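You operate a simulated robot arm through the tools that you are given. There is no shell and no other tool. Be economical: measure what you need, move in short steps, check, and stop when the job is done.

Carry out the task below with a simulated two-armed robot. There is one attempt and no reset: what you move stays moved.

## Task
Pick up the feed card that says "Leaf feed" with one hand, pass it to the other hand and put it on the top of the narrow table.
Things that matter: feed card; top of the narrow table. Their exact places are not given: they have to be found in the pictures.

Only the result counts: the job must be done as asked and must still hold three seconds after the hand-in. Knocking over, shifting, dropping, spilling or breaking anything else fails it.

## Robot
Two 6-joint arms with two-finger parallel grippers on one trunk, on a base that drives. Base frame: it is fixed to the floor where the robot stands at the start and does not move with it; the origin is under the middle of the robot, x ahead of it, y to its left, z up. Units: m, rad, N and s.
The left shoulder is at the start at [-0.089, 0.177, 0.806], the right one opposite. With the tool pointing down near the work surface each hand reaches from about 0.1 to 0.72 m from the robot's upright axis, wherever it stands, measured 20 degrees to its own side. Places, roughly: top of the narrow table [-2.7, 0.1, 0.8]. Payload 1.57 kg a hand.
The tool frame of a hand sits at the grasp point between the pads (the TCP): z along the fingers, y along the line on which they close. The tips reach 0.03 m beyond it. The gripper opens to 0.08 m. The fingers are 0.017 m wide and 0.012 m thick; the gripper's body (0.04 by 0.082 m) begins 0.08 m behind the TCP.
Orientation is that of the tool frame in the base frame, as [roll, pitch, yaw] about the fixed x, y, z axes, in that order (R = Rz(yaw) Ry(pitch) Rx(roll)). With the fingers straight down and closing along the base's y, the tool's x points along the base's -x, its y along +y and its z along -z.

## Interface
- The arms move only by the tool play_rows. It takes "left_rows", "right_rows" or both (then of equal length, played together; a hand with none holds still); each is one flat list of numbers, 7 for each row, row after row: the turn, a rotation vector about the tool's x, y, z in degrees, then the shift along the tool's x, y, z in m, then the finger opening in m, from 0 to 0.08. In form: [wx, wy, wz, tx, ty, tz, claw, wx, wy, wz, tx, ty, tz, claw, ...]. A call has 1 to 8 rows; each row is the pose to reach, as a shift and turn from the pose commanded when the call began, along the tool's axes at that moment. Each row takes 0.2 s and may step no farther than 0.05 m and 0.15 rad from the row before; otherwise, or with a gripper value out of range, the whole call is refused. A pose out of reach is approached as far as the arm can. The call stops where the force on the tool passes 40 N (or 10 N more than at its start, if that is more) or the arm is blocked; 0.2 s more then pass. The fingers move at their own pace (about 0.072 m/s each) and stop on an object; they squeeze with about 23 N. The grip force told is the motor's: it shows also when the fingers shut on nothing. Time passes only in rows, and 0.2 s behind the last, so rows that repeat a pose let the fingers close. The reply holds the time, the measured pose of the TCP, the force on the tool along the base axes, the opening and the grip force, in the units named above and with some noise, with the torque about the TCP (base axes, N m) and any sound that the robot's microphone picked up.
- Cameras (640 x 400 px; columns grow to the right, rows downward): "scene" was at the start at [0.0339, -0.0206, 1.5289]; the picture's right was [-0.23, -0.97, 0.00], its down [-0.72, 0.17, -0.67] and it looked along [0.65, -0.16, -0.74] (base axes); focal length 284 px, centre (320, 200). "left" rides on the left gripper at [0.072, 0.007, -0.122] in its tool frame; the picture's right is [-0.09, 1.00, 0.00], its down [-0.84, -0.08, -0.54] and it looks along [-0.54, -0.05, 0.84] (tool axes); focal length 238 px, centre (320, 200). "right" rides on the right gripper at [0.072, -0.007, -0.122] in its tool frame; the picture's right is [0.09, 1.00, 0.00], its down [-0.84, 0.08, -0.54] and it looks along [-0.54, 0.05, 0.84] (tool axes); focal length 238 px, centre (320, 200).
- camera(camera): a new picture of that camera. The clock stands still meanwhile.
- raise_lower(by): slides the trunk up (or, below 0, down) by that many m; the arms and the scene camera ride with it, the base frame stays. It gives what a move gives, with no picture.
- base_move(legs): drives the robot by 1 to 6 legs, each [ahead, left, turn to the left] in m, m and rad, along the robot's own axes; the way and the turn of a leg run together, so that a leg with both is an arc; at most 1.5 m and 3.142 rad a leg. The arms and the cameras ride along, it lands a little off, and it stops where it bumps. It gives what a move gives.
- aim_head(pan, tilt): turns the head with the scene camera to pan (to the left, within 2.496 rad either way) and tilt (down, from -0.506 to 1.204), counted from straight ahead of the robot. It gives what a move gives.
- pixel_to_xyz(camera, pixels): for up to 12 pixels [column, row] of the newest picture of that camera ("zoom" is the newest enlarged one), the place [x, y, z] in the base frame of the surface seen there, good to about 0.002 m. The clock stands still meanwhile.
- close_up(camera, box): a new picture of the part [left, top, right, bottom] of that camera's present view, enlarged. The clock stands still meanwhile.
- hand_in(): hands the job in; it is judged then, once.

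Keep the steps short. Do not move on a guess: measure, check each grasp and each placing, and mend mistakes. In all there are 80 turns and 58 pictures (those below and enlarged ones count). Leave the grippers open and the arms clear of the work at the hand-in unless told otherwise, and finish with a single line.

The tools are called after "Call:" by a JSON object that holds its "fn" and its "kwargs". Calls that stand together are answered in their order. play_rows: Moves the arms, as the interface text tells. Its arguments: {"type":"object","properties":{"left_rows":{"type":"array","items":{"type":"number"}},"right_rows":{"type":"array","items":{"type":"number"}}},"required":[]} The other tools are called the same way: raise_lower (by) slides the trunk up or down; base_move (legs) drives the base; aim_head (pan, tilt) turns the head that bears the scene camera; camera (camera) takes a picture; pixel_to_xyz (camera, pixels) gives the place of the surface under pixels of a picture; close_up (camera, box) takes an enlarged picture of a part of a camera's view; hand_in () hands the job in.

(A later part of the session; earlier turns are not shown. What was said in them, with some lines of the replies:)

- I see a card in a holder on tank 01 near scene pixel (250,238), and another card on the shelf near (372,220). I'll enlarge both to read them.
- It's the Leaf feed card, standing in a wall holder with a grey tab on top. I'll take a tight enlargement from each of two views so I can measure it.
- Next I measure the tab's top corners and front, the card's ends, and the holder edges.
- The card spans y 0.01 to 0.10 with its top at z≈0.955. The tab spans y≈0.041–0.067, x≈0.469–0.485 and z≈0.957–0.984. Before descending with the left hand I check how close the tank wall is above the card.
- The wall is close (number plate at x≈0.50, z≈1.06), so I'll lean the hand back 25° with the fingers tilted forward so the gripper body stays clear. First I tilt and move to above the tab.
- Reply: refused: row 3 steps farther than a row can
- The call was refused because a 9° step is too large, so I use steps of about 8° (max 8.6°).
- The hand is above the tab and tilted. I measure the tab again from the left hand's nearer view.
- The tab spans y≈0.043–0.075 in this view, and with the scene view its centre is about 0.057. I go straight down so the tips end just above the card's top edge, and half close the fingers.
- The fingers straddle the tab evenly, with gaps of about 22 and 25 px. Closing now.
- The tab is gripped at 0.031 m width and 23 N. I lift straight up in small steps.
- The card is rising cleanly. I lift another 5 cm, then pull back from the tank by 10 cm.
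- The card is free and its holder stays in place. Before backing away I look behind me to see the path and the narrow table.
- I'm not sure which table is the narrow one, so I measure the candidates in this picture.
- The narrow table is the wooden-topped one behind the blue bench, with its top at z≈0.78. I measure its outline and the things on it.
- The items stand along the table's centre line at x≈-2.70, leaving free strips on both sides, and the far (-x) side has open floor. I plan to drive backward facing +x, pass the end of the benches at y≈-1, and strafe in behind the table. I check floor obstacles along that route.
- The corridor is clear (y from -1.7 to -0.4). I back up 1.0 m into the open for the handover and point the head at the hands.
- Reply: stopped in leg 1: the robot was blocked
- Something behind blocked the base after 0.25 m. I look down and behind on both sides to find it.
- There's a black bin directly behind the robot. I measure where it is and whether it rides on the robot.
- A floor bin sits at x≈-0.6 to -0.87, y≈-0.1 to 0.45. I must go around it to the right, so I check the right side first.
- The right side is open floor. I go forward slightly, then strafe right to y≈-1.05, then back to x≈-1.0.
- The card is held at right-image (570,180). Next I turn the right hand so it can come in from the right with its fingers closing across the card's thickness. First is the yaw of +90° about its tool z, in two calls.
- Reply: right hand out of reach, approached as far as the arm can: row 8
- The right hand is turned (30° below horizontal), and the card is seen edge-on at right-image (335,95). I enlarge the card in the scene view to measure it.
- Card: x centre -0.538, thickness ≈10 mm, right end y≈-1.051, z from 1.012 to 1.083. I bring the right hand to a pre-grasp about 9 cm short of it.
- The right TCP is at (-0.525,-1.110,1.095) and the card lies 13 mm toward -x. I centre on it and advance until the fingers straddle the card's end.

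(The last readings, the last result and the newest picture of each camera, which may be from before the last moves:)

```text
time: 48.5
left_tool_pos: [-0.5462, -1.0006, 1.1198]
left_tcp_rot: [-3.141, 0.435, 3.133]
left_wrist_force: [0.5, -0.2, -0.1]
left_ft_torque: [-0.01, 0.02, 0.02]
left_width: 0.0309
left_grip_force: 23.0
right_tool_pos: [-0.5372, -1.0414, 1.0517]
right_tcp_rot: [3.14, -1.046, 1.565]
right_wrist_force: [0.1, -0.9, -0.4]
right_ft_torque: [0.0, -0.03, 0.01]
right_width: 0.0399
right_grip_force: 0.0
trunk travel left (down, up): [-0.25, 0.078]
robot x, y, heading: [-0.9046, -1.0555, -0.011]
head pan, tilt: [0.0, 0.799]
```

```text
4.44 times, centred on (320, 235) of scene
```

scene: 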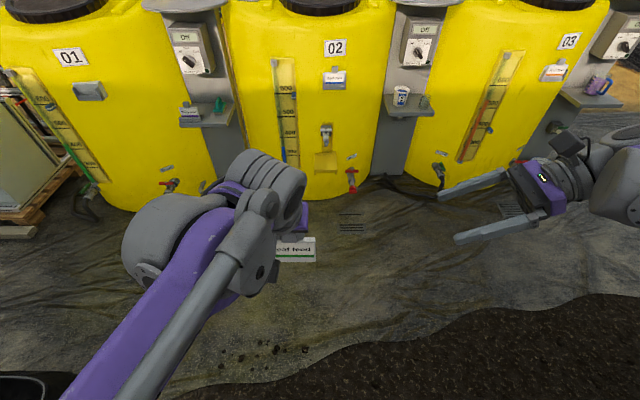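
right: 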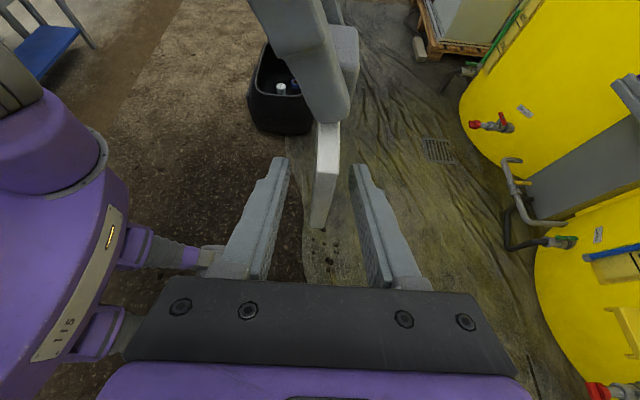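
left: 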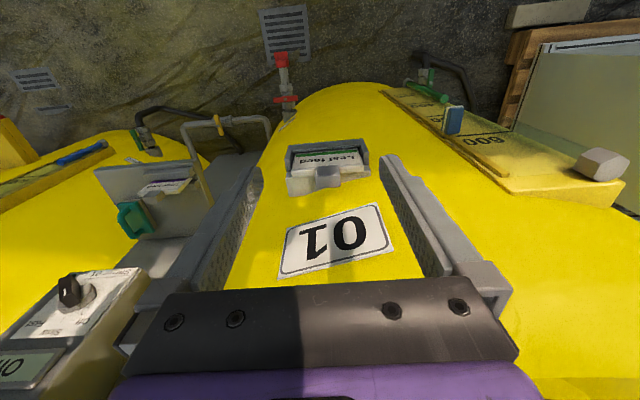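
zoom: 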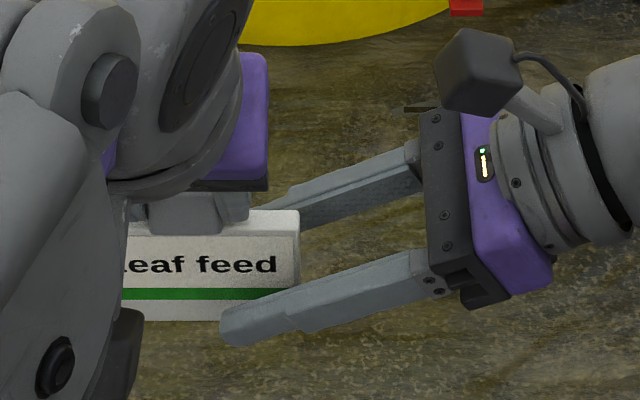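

The fingers straddle the card with even gaps. Now I close the right hand while the left still holds.

Call:
{"fn": "play_rows", "kwargs": {"right_rows": [0, 0, 0, 0, 0, 0, 0.02, 0, 0, 0, 0, 0, 0, 0.0, 0, 0, 0, 0, 0, 0, 0.0, 0, 0, 0, 0, 0, 0, 0.0]}}

Call:
{"fn": "close_up", "kwargs": {"camera": "scene", "box": [250, 190, 390, 280]}}

```text
time: 49.5
left_tool_pos: [-0.5466, -1.0002, 1.1192]
left_tcp_rot: [-3.139, 0.437, 3.133]
left_wrist_force: [-11.6, -2.7, 2.5]
left_ft_torque: [-0.03, 0.71, -0.17]
left_width: 0.0311
left_grip_force: 22.7
right_tool_pos: [-0.5356, -1.0417, 1.0519]
right_tcp_rot: [3.14, -1.047, 1.562]
right_wrist_force: [11.1, 2.8, -1.8]
right_ft_torque: [-0.18, 0.07, -0.34]
right_width: 0.0103
right_grip_force: 22.2
trunk travel left (down, up): [-0.25, 0.078]
robot x, y, heading: [-0.9107, -1.0548, -0.01]
head pan, tilt: [0.0, 0.799]
```

```text
4.44 times, centred on (320, 235) of scene
```

zoom: 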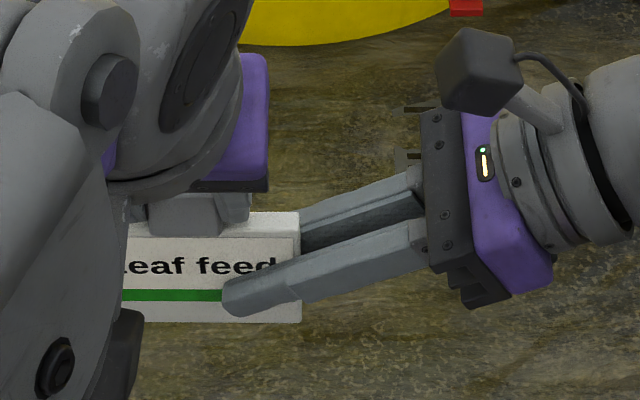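

The right hand grips at 10.3 mm and 22 N. An 11 N side load remains, so I ease the right hand 1.5 mm in +x, then open the left hand while staying still.

Call:
{"fn": "play_rows", "kwargs": {"right_rows": [0, 0, 0, 0, 0.0015, 0, 0, 0, 0, 0, 0, 0.0015, 0, 0]}}

Call:
{"fn": "play_rows", "kwargs": {"left_rows": [0, 0, 0, 0, 0, 0, 0.04, 0, 0, 0, 0, 0, 0, 0.06, 0, 0, 0, 0, 0, 0, 0.07, 0, 0, 0, 0, 0, 0, 0.07]}}

Call:
{"fn": "close_up", "kwargs": {"camera": "scene", "box": [250, 190, 390, 280]}}

```text
time: 50.1
left_tool_pos: [-0.5456, -1.0016, 1.1186]
left_tcp_rot: [-3.139, 0.438, 3.133]
left_wrist_force: [-5.3, -2.6, -1.7]
left_ft_torque: [-0.16, 0.36, 0.02]
left_width: 0.0313
left_grip_force: 22.4
right_tool_pos: [-0.5352, -1.0416, 1.052]
right_tcp_rot: [3.139, -1.048, 1.564]
right_wrist_force: [5.4, 3.3, 1.8]
right_ft_torque: [-0.08, -0.01, -0.26]
right_width: 0.0104
right_grip_force: 23.2
trunk travel left (down, up): [-0.25, 0.078]
robot x, y, heading: [-0.9041, -1.0534, -0.009]
head pan, tilt: [0.0, 0.799]
```

```text
time: 51.1
left_tool_pos: [-0.5456, -1.0002, 1.1188]
left_tcp_rot: [-3.14, 0.439, 3.132]
left_wrist_force: [0.1, 0.2, 0.1]
left_ft_torque: [-0.01, 0.0, 0.02]
left_width: 0.0699
left_grip_force: 0.1
right_tool_pos: [-0.5357, -1.042, 1.0504]
right_tcp_rot: [3.138, -1.048, 1.563]
right_wrist_force: [0.1, -0.4, -0.1]
right_ft_torque: [-0.04, -0.01, 0.01]
right_width: 0.0104
right_grip_force: 23.2
trunk travel left (down, up): [-0.25, 0.078]
robot x, y, heading: [-0.9039, -1.0575, -0.01]
head pan, tilt: [0.0, 0.799]
```

```text
4.44 times, centred on (320, 235) of scene
```

zoom: 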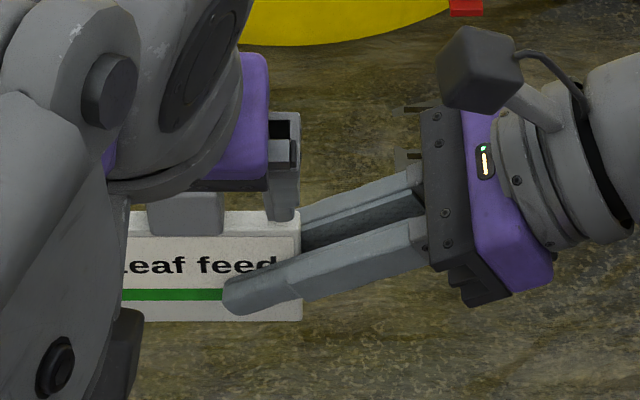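

The right hand holds the card alone. I withdraw the left hand along its own axis, then move it off to the left.

Call:
{"fn": "play_rows", "kwargs": {"left_rows": [0, 0, 0, 0, 0, -0.03, 0.07, 0, 0, 0, 0, 0, -0.06, 0.07, 0, 0, 0, 0, 0, -0.1, 0.07, 0, 0, 0, 0, 0.04, -0.12, 0.07, 0, 0, 0, 0, 0.08, -0.12, 0.07, 0, 0, 0, 0, 0.12, -0.12, 0.07, 0, 0, 0, 0, 0.16, -0.12, 0.07]}}

Call:
{"fn": "camera", "kwargs": {"camera": "scene"}}

```text
time: 52.7
left_tool_pos: [-0.5963, -0.8378, 1.2299]
left_tcp_rot: [-3.14, 0.438, 3.132]
left_wrist_force: [-0.1, 0.1, 1.0]
left_ft_torque: [-0.02, -0.05, 0.0]
left_width: 0.0701
left_grip_force: 0.0
right_tool_pos: [-0.5354, -1.0413, 1.0499]
right_tcp_rot: [3.14, -1.047, 1.564]
right_wrist_force: [0.3, 0.3, 0.3]
right_ft_torque: [0.0, 0.02, 0.02]
right_width: 0.0104
right_grip_force: 22.9
trunk travel left (down, up): [-0.25, 0.078]
robot x, y, heading: [-0.9045, -1.0574, -0.013]
head pan, tilt: [0.0, 0.799]
```

```text
22 pictures are left
```

scene: 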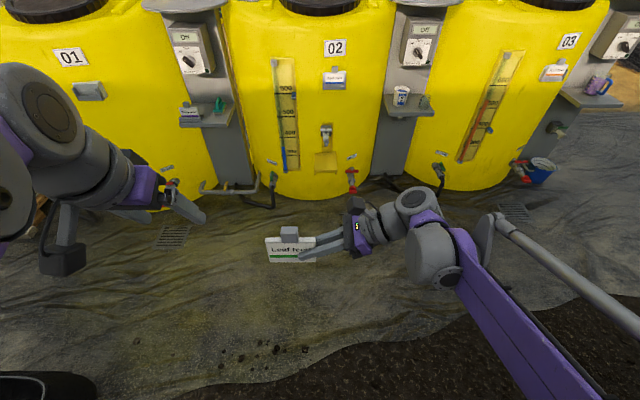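

The handover is done. I drive backward along the corridor to x≈-3.5, correcting the heading, then look toward the narrow table.

Call:
{"fn": "base_move", "kwargs": {"legs": [[-1.3, 0, 0.012], [-1.25, 0, 0]]}}

Call:
{"fn": "aim_head", "kwargs": {"pan": 0.9, "tilt": 0.5}}

Call:
{"fn": "camera", "kwargs": {"camera": "scene"}}

```text
time: 65.1
left_tool_pos: [-3.14, -0.8278, 1.229]
left_tcp_rot: [-3.141, 0.439, 3.128]
left_wrist_force: [1.0, -0.3, -0.4]
left_ft_torque: [0.0, 0.0, -0.01]
left_width: 0.07
left_grip_force: 0.1
right_tool_pos: [-3.0813, -1.0304, 1.0515]
right_tcp_rot: [3.141, -1.047, 1.557]
right_wrist_force: [-0.2, -0.2, -0.5]
right_ft_torque: [-0.03, -0.02, 0.0]
right_width: 0.0106
right_grip_force: 23.3
trunk travel left (down, up): [-0.25, 0.078]
robot x, y, heading: [-3.4514, -1.0447, -0.013]
head pan, tilt: [0.0, 0.799]
```

```text
time: 66.3
left_tool_pos: [-3.1401, -0.827, 1.2285]
left_tcp_rot: [-3.139, 0.434, 3.126]
left_wrist_force: [1.2, 0.3, -0.2]
left_ft_torque: [-0.03, 0.01, 0.03]
left_width: 0.0697
left_grip_force: 0.1
right_tool_pos: [-3.0795, -1.0319, 1.0526]
right_tcp_rot: [3.137, -1.047, 1.559]
right_wrist_force: [0.3, -0.2, -0.2]
right_ft_torque: [0.01, 0.01, 0.01]
right_width: 0.0102
right_grip_force: 22.8
trunk travel left (down, up): [-0.25, 0.078]
robot x, y, heading: [-3.4523, -1.0394, -0.016]
head pan, tilt: [0.901, 0.499]
```

```text
21 pictures are left
```

scene: 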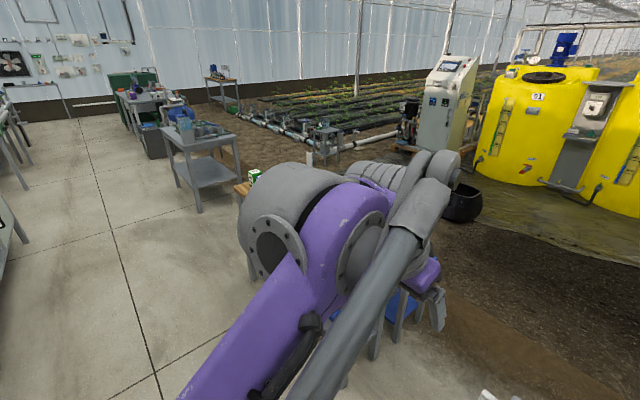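

The left arm blocks this view. Space is clear, so I strafe left by 0.75 m behind the table, keeping 0.2 m from its edge, and look again.

Call:
{"fn": "base_move", "kwargs": {"legs": [[0, 0.75, 0.015]]}}

Call:
{"fn": "aim_head", "kwargs": {"pan": 0.0, "tilt": 0.75}}

Call:
{"fn": "camera", "kwargs": {"camera": "scene"}}

```text
time: 73.5
left_tool_pos: [-3.1302, -0.0603, 1.2283]
left_tcp_rot: [-3.141, 0.437, 3.128]
left_wrist_force: [-0.3, -0.8, -0.1]
left_ft_torque: [-0.03, 0.01, 0.0]
left_width: 0.07
left_grip_force: 0.1
right_tool_pos: [-3.0696, -0.2626, 1.0514]
right_tcp_rot: [3.138, -1.047, 1.558]
right_wrist_force: [0.9, 0.5, -0.4]
right_ft_torque: [-0.01, -0.04, 0.01]
right_width: 0.0103
right_grip_force: 22.9
trunk travel left (down, up): [-0.25, 0.078]
robot x, y, heading: [-3.4389, -0.2724, -0.01]
head pan, tilt: [0.901, 0.499]
```

```text
time: 74.7
left_tool_pos: [-3.1302, -0.0593, 1.2291]
left_tcp_rot: [-3.139, 0.437, 3.127]
left_wrist_force: [0.4, 0.2, 0.2]
left_ft_torque: [0.02, 0.0, 0.03]
left_width: 0.0701
left_grip_force: 0.2
right_tool_pos: [-3.0693, -0.2631, 1.0519]
right_tcp_rot: [3.139, -1.047, 1.559]
right_wrist_force: [0.6, -0.2, -0.2]
right_ft_torque: [0.01, -0.02, 0.0]
right_width: 0.0099
right_grip_force: 22.8
trunk travel left (down, up): [-0.25, 0.078]
robot x, y, heading: [-3.4368, -0.2746, -0.014]
head pan, tilt: [0.0, 0.75]
```

```text
20 pictures are left
```

scene: 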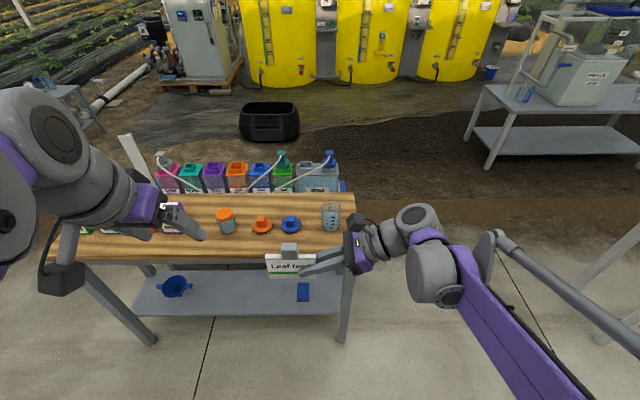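

Now the table top is visible: jar (226,222), dishes (262,225), (290,225), cup (330,215). I enlarge and measure the near strip and the items.

Call:
{"fn": "close_up", "kwargs": {"camera": "scene", "box": [180, 180, 370, 300]}}

Call:
{"fn": "pixel_to_xyz", "kwargs": {"camera": "zoom", "pixels": [[150, 255], [230, 245], [120, 160], [160, 182], [280, 172], [370, 170], [505, 165], [240, 205], [200, 160], [500, 180], [250, 262], [575, 60]]}}

```text
3.33 times, centred on (275, 240) of scene
```

zoom: 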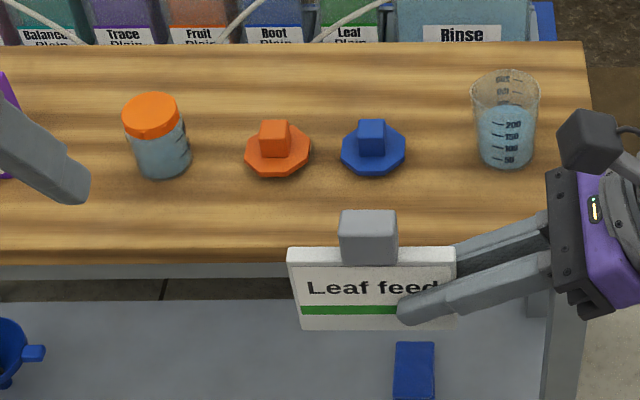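

```text
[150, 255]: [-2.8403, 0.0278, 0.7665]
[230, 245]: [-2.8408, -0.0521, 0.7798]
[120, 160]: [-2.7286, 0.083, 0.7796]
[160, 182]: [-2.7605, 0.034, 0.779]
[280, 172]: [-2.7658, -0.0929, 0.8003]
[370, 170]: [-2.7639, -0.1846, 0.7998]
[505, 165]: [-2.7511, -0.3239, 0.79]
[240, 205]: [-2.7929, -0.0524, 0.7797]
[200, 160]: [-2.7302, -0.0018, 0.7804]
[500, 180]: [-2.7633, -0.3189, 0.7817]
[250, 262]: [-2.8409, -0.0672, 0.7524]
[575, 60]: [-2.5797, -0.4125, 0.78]
```

The near strip runs from the edge at x=-2.841 to the dishes at about -2.772. The gap between the orange dish and the jar is about y -0.05 to 0.01. I plan to stand the 10 mm thick card in that strip at x≈-2.805, y≈-0.02. First I measure the card's bottom relative to the hand, then move the base so the spot is comfortable for the right hand.

Call:
{"fn": "pixel_to_xyz", "kwargs": {"camera": "zoom", "pixels": [[310, 327], [380, 328], [445, 327], [292, 252], [303, 327], [325, 270], [370, 220]]}}

Call:
{"fn": "base_move", "kwargs": {"legs": [[0, 0.38, 0.013], [0.1, 0, 0]]}}

Call:
{"fn": "camera", "kwargs": {"camera": "scene"}}

```text
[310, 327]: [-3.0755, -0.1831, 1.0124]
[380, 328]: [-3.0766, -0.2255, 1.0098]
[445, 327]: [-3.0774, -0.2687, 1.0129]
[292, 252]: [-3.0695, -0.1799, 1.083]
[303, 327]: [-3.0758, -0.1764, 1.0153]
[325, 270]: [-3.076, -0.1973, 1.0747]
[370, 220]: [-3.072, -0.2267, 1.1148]
```

```text
time: 79.3
left_tool_pos: [-3.03, 0.3204, 1.228]
left_tcp_rot: [-3.141, 0.435, 3.141]
left_wrist_force: [-0.3, 0.0, 0.3]
left_ft_torque: [0.01, -0.01, 0.02]
left_width: 0.0701
left_grip_force: 0.0
right_tool_pos: [-2.9683, 0.1187, 1.0508]
right_tcp_rot: [3.139, -1.048, 1.571]
right_wrist_force: [0.4, 0.1, -0.8]
right_ft_torque: [-0.03, 0.02, -0.01]
right_width: 0.0103
right_grip_force: 22.4
trunk travel left (down, up): [-0.25, 0.078]
robot x, y, heading: [-3.3366, 0.1005, 0.001]
head pan, tilt: [0.0, 0.75]
```

```text
18 pictures are left
```

scene: 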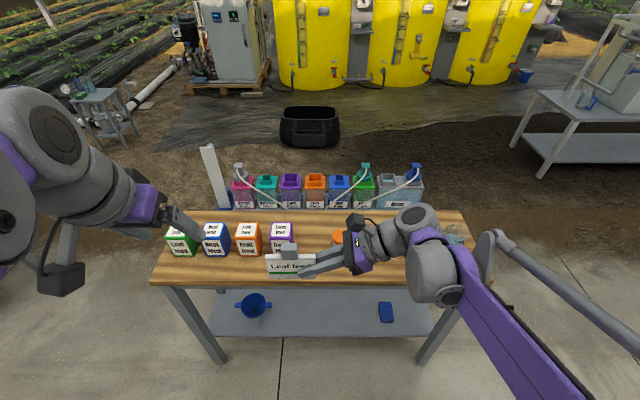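

Card bottom is 0.041 m below the right TCP. At the current height it clears everything, so I move sideways to y≈-0.058, then forward to x≈-2.805.

Call:
{"fn": "play_rows", "kwargs": {"right_rows": [0, 0, 0, -0.0221, 0, -0.0383, 0, 0, 0, 0, -0.0442, 0, -0.0767, 0, 0, 0, 0, -0.0664, 0, -0.115, 0, 0, 0, 0, -0.0885, 0, -0.1533, 0, 0, 0, 0, -0.0885, 0.041, -0.1533, 0, 0, 0, 0, -0.0885, 0.082, -0.1533, 0, 0, 0, 0, -0.0885, 0.123, -0.1533, 0, 0, 0, 0, -0.0885, 0.163, -0.1533, 0]}}

Call:
{"fn": "raise_lower", "kwargs": {"by": -0.1}}

Call:
{"fn": "aim_head", "kwargs": {"pan": -0.2, "tilt": 0.75}}

Call:
{"fn": "camera", "kwargs": {"camera": "scene"}}

Call:
{"fn": "camera", "kwargs": {"camera": "right"}}

```text
time: 81.1
left_tool_pos: [-3.0291, 0.3213, 1.2294]
left_tcp_rot: [-3.141, 0.436, 3.139]
left_wrist_force: [-0.4, -0.1, 0.4]
left_ft_torque: [0.0, 0.01, -0.01]
left_width: 0.0699
left_grip_force: 0.1
right_tool_pos: [-2.8042, -0.0584, 1.0516]
right_tcp_rot: [3.141, -1.047, 1.572]
right_wrist_force: [-0.5, -0.5, -1.0]
right_ft_torque: [0.0, 0.04, 0.03]
right_width: 0.0107
right_grip_force: 23.6
trunk travel left (down, up): [-0.25, 0.078]
robot x, y, heading: [-3.3376, 0.1034, -0.005]
head pan, tilt: [0.0, 0.75]
```

```text
time: 82.4
left_tool_pos: [-3.0308, 0.3201, 1.1289]
left_tcp_rot: [-3.14, 0.438, -3.14]
left_wrist_force: [0.2, -0.2, 0.0]
left_ft_torque: [0.0, -0.01, -0.02]
left_width: 0.0701
left_grip_force: 0.1
right_tool_pos: [-2.8054, -0.0583, 0.9522]
right_tcp_rot: [3.139, -1.048, 1.573]
right_wrist_force: [0.0, 0.5, -0.4]
right_ft_torque: [-0.02, 0.01, 0.0]
right_width: 0.0105
right_grip_force: 23.9
trunk travel left (down, up): [-0.15, 0.178]
robot x, y, heading: [-3.3356, 0.1043, 0.001]
head pan, tilt: [0.0, 0.75]
```

```text
time: 83.1
left_tool_pos: [-3.0311, 0.322, 1.1282]
left_tcp_rot: [-3.141, 0.438, 3.14]
left_wrist_force: [0.2, -0.4, -0.5]
left_ft_torque: [-0.02, -0.04, -0.04]
left_width: 0.0699
left_grip_force: 0.0
right_tool_pos: [-2.8049, -0.0593, 0.9527]
right_tcp_rot: [3.14, -1.048, 1.572]
right_wrist_force: [1.1, 0.1, -0.4]
right_ft_torque: [-0.02, -0.01, 0.0]
right_width: 0.0103
right_grip_force: 23.4
trunk travel left (down, up): [-0.15, 0.178]
robot x, y, heading: [-3.3377, 0.1019, -0.003]
head pan, tilt: [-0.201, 0.75]
```

```text
17 pictures are left
```

scene: 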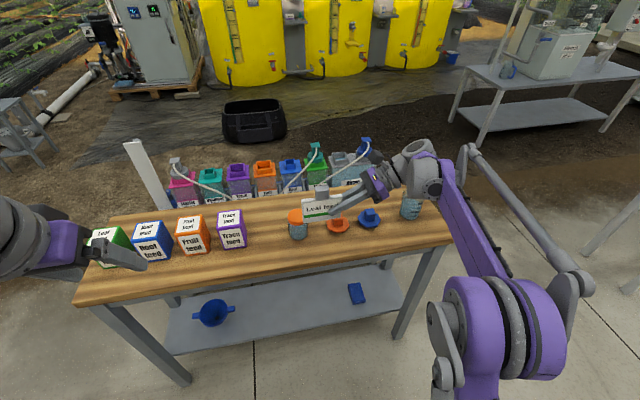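

```text
16 pictures are left
```

right: 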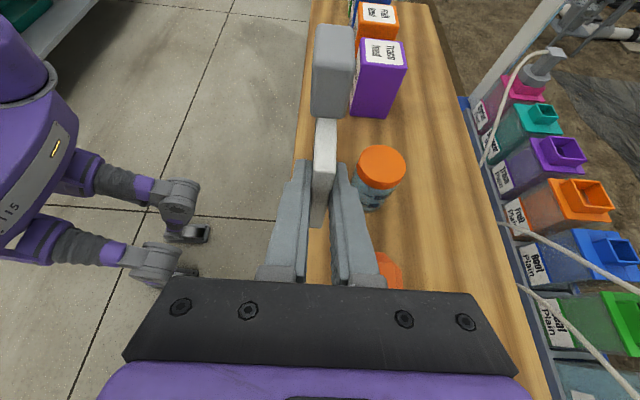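

The card is above the strip, beside the jar with no overlap. I shift 5 mm toward the edge for finger clearance, lower the trunk to about 1 cm above the surface, and check.

Call:
{"fn": "play_rows", "kwargs": {"right_rows": [0, 0, 0, 0, -0.005, 0, 0, 0, 0, 0, 0, -0.005, 0, 0]}}

Call:
{"fn": "raise_lower", "kwargs": {"by": -0.12}}

Call:
{"fn": "close_up", "kwargs": {"camera": "scene", "box": [250, 120, 450, 250]}}

Call:
{"fn": "camera", "kwargs": {"camera": "right"}}

```text
time: 83.7
left_tool_pos: [-3.0307, 0.3212, 1.1298]
left_tcp_rot: [-3.14, 0.438, 3.141]
left_wrist_force: [-0.2, -0.1, 0.1]
left_ft_torque: [0.0, 0.01, 0.0]
left_width: 0.0701
left_grip_force: 0.0
right_tool_pos: [-2.8109, -0.0584, 0.952]
right_tcp_rot: [3.139, -1.047, 1.572]
right_wrist_force: [0.6, 0.5, 0.0]
right_ft_torque: [-0.03, 0.01, 0.02]
right_width: 0.0102
right_grip_force: 22.6
trunk travel left (down, up): [-0.15, 0.178]
robot x, y, heading: [-3.3376, 0.1014, -0.001]
head pan, tilt: [-0.201, 0.75]
```

```text
time: 85.2
left_tool_pos: [-3.0317, 0.3206, 1.0098]
left_tcp_rot: [3.141, 0.438, 3.141]
left_wrist_force: [-0.3, 0.1, 1.1]
left_ft_torque: [-0.01, -0.02, 0.02]
left_width: 0.07
left_grip_force: 0.1
right_tool_pos: [-2.8096, -0.0595, 0.8325]
right_tcp_rot: [3.139, -1.048, 1.573]
right_wrist_force: [0.0, -0.1, -0.1]
right_ft_torque: [-0.04, 0.0, 0.0]
right_width: 0.0105
right_grip_force: 22.8
trunk travel left (down, up): [-0.03, 0.298]
robot x, y, heading: [-3.3364, 0.1025, 0.001]
head pan, tilt: [-0.201, 0.75]
```

```text
3.08 times, centred on (350, 185) of scene
```

zoom: 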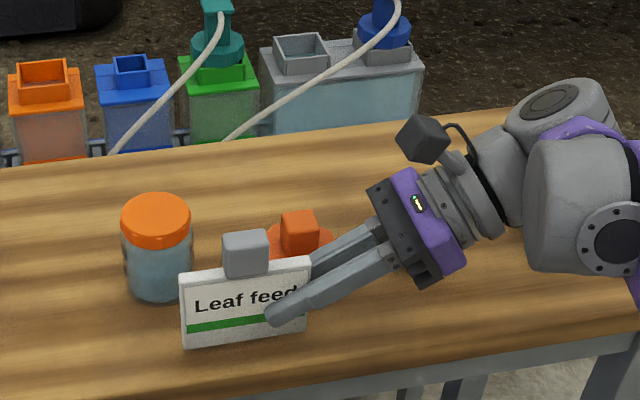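

```text
14 pictures are left
```

right: 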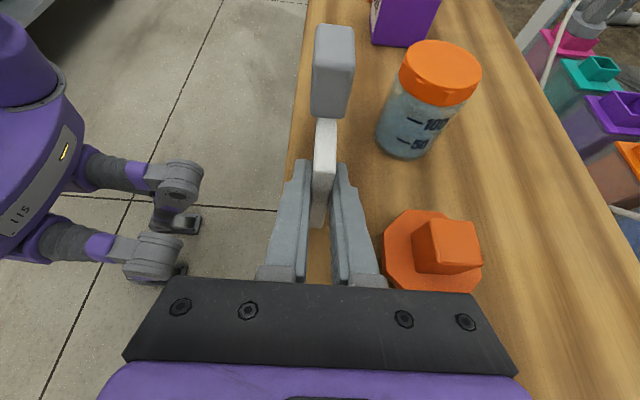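

It looks clear: about 11 mm to go. I check the wrist against the cup in the full view while descending 9 mm.

Call:
{"fn": "play_rows", "kwargs": {"right_rows": [0, 0, 0, -0.0026, 0, 0.0015, 0, 0, 0, 0, -0.0052, 0, 0.003, 0, 0, 0, 0, -0.0078, 0, 0.0045, 0, 0, 0, 0, -0.0078, 0, 0.0045, 0]}}

Call:
{"fn": "camera", "kwargs": {"camera": "scene"}}

Call:
{"fn": "close_up", "kwargs": {"camera": "scene", "box": [290, 180, 370, 240]}}

```text
time: 86.2
left_tool_pos: [-3.0309, 0.321, 1.0086]
left_tcp_rot: [-3.14, 0.437, 3.14]
left_wrist_force: [0.1, -0.7, -0.4]
left_ft_torque: [0.01, 0.0, 0.03]
left_width: 0.0701
left_grip_force: 0.2
right_tool_pos: [-2.8091, -0.0581, 0.8238]
right_tcp_rot: [3.141, -1.046, 1.572]
right_wrist_force: [0.6, -1.1, 2.5]
right_ft_torque: [0.21, -0.01, -0.03]
right_width: 0.0103
right_grip_force: 23.3
trunk travel left (down, up): [-0.03, 0.298]
robot x, y, heading: [-3.3377, 0.1008, -0.001]
head pan, tilt: [-0.201, 0.75]
```

```text
13 pictures are left
```

scene: 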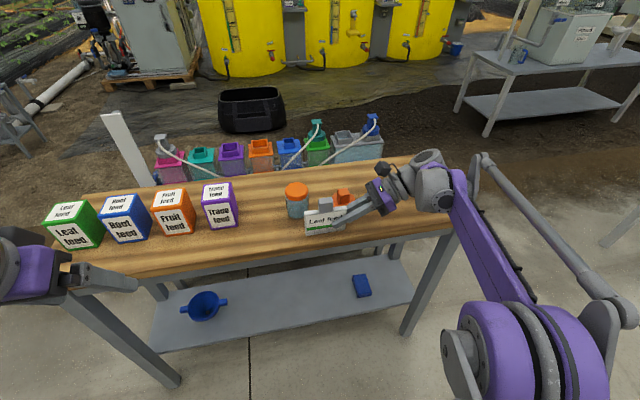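

```text
6.67 times, centred on (330, 210) of scene
```

zoom: 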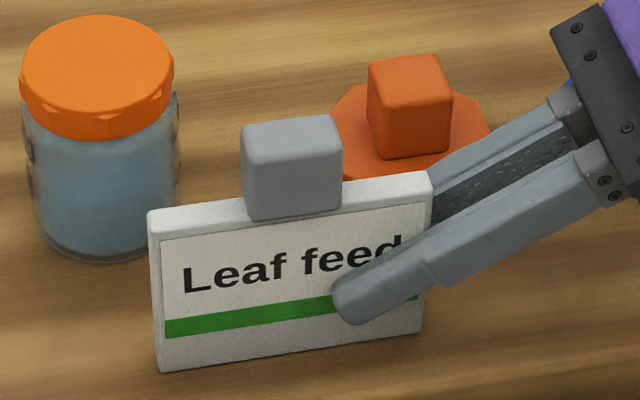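

Contact: Fz 2.5 N with torque 0.21, so the far (+y) bottom corner touches first because the card sagged slightly. I press 1.5 mm more so it levels within the grip.

Call:
{"fn": "play_rows", "kwargs": {"right_rows": [0, 0, 0, -0.0007, 0, 0.0004, 0, 0, 0, 0, -0.0013, 0, 0.0007, 0, 0, 0, 0, -0.0013, 0, 0.0007, 0]}}

Call:
{"fn": "close_up", "kwargs": {"camera": "scene", "box": [300, 195, 360, 240]}}

Call:
{"fn": "pixel_to_xyz", "kwargs": {"camera": "zoom", "pixels": [[125, 325], [300, 305], [500, 285], [120, 150], [110, 340], [300, 320]]}}

```text
time: 87.0
left_tool_pos: [-3.0311, 0.3211, 1.0102]
left_tcp_rot: [-3.141, 0.437, 3.138]
left_wrist_force: [0.6, -0.5, 0.2]
left_ft_torque: [-0.01, -0.01, -0.02]
left_width: 0.0701
left_grip_force: 0.1
right_tool_pos: [-2.8101, -0.0601, 0.8225]
right_tcp_rot: [3.138, -1.048, 1.576]
right_wrist_force: [3.9, -4.3, 17.8]
right_ft_torque: [0.26, -0.11, -0.13]
right_width: 0.0102
right_grip_force: 22.9
trunk travel left (down, up): [-0.03, 0.298]
robot x, y, heading: [-3.334, 0.1035, -0.004]
head pan, tilt: [-0.201, 0.75]
```

```text
8.89 times, centred on (330, 218) of scene
```

zoom: 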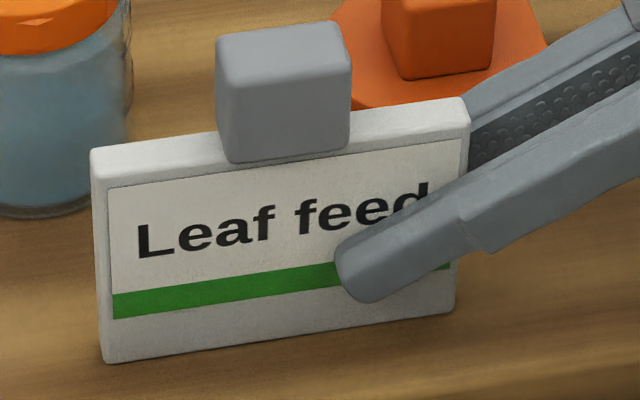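

```text
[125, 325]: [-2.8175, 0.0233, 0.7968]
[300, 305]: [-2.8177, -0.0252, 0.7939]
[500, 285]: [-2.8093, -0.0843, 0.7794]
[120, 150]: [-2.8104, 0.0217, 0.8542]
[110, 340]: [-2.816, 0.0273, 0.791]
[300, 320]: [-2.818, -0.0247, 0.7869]
```

The force is now 18 N with a small lever arm, so the whole bottom edge is seated. I relieve the load by 0.8 mm and open a little (0.018 m), so the fingers would still catch it if it leans.

Call:
{"fn": "play_rows", "kwargs": {"right_rows": [0, 0, 0, 0.0007, 0, -0.0004, 0, 0, 0, 0, 0.0007, 0, -0.0004, 0, 0, 0, 0, 0.0007, 0, -0.0004, 0.013, 0, 0, 0, 0.0007, 0, -0.0004, 0.018, 0, 0, 0, 0.0007, 0, -0.0004, 0.018, 0, 0, 0, 0.0007, 0, -0.0004, 0.018]}}

Call:
{"fn": "close_up", "kwargs": {"camera": "scene", "box": [300, 195, 360, 240]}}

Call:
{"fn": "pixel_to_xyz", "kwargs": {"camera": "zoom", "pixels": [[125, 325], [300, 305], [150, 190], [250, 180], [200, 330], [120, 170]]}}

```text
time: 88.4
left_tool_pos: [-3.031, 0.3215, 1.0087]
left_tcp_rot: [-3.14, 0.435, 3.139]
left_wrist_force: [-0.7, 0.3, 0.8]
left_ft_torque: [-0.05, -0.02, 0.02]
left_width: 0.0699
left_grip_force: 0.1
right_tool_pos: [-2.8096, -0.0598, 0.8217]
right_tcp_rot: [3.14, -1.047, 1.571]
right_wrist_force: [-0.7, 0.7, 0.9]
right_ft_torque: [0.03, -0.01, -0.03]
right_width: 0.0178
right_grip_force: 0.1
trunk travel left (down, up): [-0.03, 0.298]
robot x, y, heading: [-3.3337, 0.1001, 0.002]
head pan, tilt: [-0.201, 0.75]
```

```text
8.89 times, centred on (330, 218) of scene
```

zoom: 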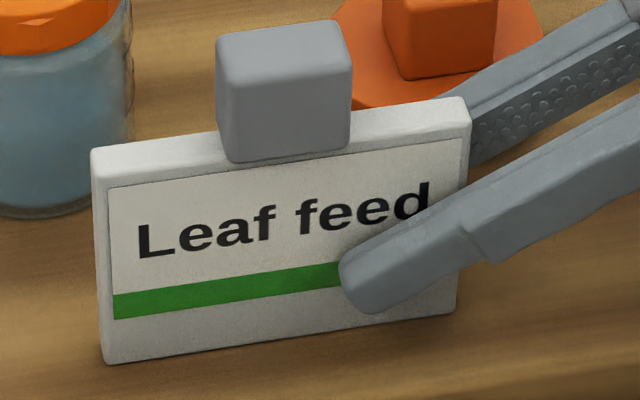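

```text
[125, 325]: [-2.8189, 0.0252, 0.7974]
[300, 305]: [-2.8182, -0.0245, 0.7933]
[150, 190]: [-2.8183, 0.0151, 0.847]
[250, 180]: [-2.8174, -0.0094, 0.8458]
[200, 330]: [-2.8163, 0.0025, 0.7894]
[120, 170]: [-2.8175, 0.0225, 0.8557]
```

The card stands by itself, vertical (front face at x≈-2.818 top and bottom), with no force on the hand. I open slightly more and withdraw straight back along the fingers.

Call:
{"fn": "play_rows", "kwargs": {"right_rows": [0, 0, 0, 0, 0, 0, 0.026, 0, 0, 0, 0, 0, -0.008, 0.026, 0, 0, 0, 0, 0, -0.02, 0.026, 0, 0, 0, 0, 0, -0.035, 0.026, 0, 0, 0, 0, 0, -0.055, 0.026, 0, 0, 0, 0, 0, -0.08, 0.026, 0, 0, 0, 0, 0, -0.11, 0.026]}}

Call:
{"fn": "camera", "kwargs": {"camera": "scene"}}

```text
time: 90.0
left_tool_pos: [-3.0306, 0.3207, 1.0084]
left_tcp_rot: [-3.139, 0.436, 3.14]
left_wrist_force: [0.3, 0.2, -0.2]
left_ft_torque: [0.0, -0.01, 0.02]
left_width: 0.0701
left_grip_force: 0.2
right_tool_pos: [-2.8084, -0.1539, 0.8784]
right_tcp_rot: [3.141, -1.048, 1.572]
right_wrist_force: [0.3, 0.4, 0.8]
right_ft_torque: [-0.02, 0.01, -0.01]
right_width: 0.026
right_grip_force: 0.0
trunk travel left (down, up): [-0.03, 0.298]
robot x, y, heading: [-3.3382, 0.1024, -0.005]
head pan, tilt: [-0.201, 0.75]
```

```text
9 pictures are left
```

scene: 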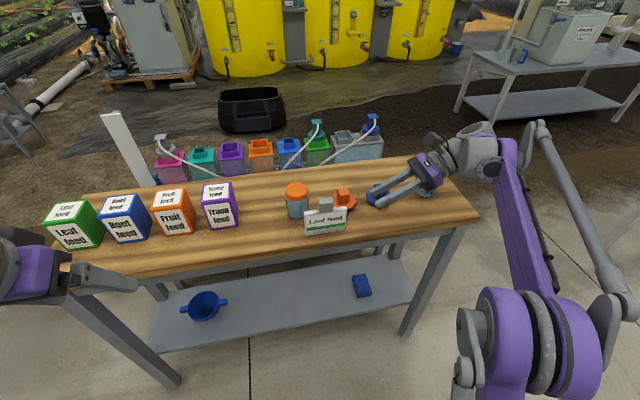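

The card stands alone on the table at (325,220). The hand is now above the dish and cup area, so I lift it straight up with the trunk, then pull it back off the table.

Call:
{"fn": "raise_lower", "kwargs": {"by": 0.15}}

Call:
{"fn": "play_rows", "kwargs": {"right_rows": [0, 0, 0, 0, -0.04, 0, 0.04, 0, 0, 0, 0, -0.08, 0, 0.06, 0, 0, 0, 0, -0.12, 0, 0.08, 0, 0, 0, 0, -0.16, 0, 0.08, 0, 0, 0, 0, -0.18, 0, 0.08]}}

Call:
{"fn": "camera", "kwargs": {"camera": "scene"}}

Call:
{"fn": "close_up", "kwargs": {"camera": "scene", "box": [260, 160, 460, 280]}}

```text
time: 91.8
left_tool_pos: [-3.0312, 0.3211, 1.1581]
left_tcp_rot: [-3.139, 0.438, 3.14]
left_wrist_force: [0.7, -0.3, 0.7]
left_ft_torque: [-0.01, 0.01, 0.01]
left_width: 0.0698
left_grip_force: 0.1
right_tool_pos: [-2.8102, -0.1536, 1.0272]
right_tcp_rot: [3.139, -1.046, 1.572]
right_wrist_force: [0.0, 0.5, -0.6]
right_ft_torque: [0.01, 0.0, 0.02]
right_width: 0.026
right_grip_force: 0.1
trunk travel left (down, up): [-0.18, 0.148]
robot x, y, heading: [-3.3347, 0.1003, -0.002]
head pan, tilt: [-0.201, 0.75]
```

```text
time: 93.0
left_tool_pos: [-3.0328, 0.321, 1.1585]
left_tcp_rot: [-3.141, 0.438, 3.141]
left_wrist_force: [0.1, 0.4, -0.1]
left_ft_torque: [-0.01, 0.02, 0.01]
left_width: 0.0701
left_grip_force: 0.1
right_tool_pos: [-2.9889, -0.1524, 1.0273]
right_tcp_rot: [3.135, -1.041, 1.571]
right_wrist_force: [-0.6, 0.1, 0.4]
right_ft_torque: [0.04, 0.03, -0.01]
right_width: 0.08
right_grip_force: 0.1
trunk travel left (down, up): [-0.18, 0.148]
robot x, y, heading: [-3.3355, 0.1039, 0.003]
head pan, tilt: [-0.201, 0.75]
```

```text
8 pictures are left
```

scene: 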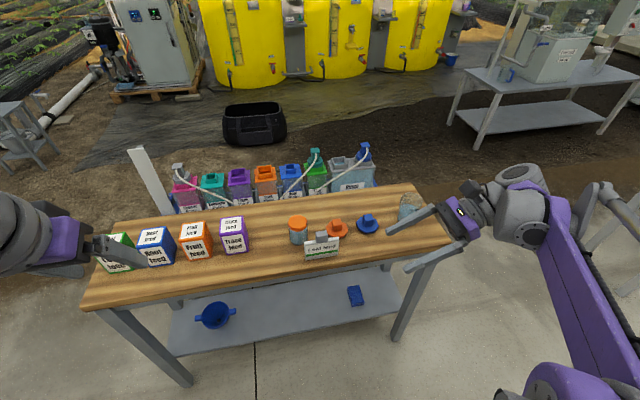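

```text
3.20 times, centred on (360, 220) of scene
```

zoom: 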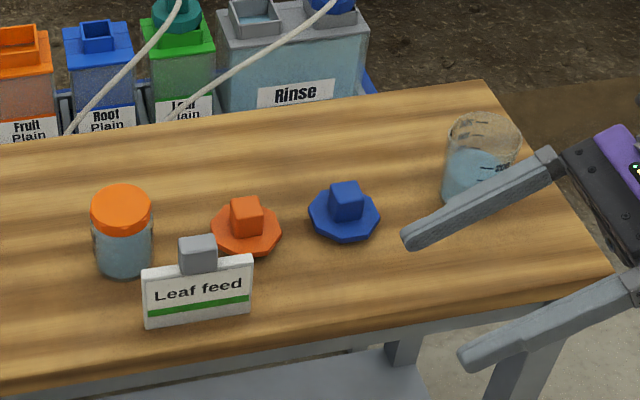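

The Leaf feed card has stood upright on the narrow table for about 5 s. The jar, dishes and cup are where they were, and both hands are empty, open and clear. I hand in.

Call:
{"fn": "hand_in", "kwargs": {}}

```text
The job is handed in.
```

I picked up the "Leaf feed" card with the left hand, passed it to the right, and stood it upright on top of the narrow table; on the way, the base bumped a floor bin behind the start position and stopped, and I have no earlier measurement to show whether the bin shifted.
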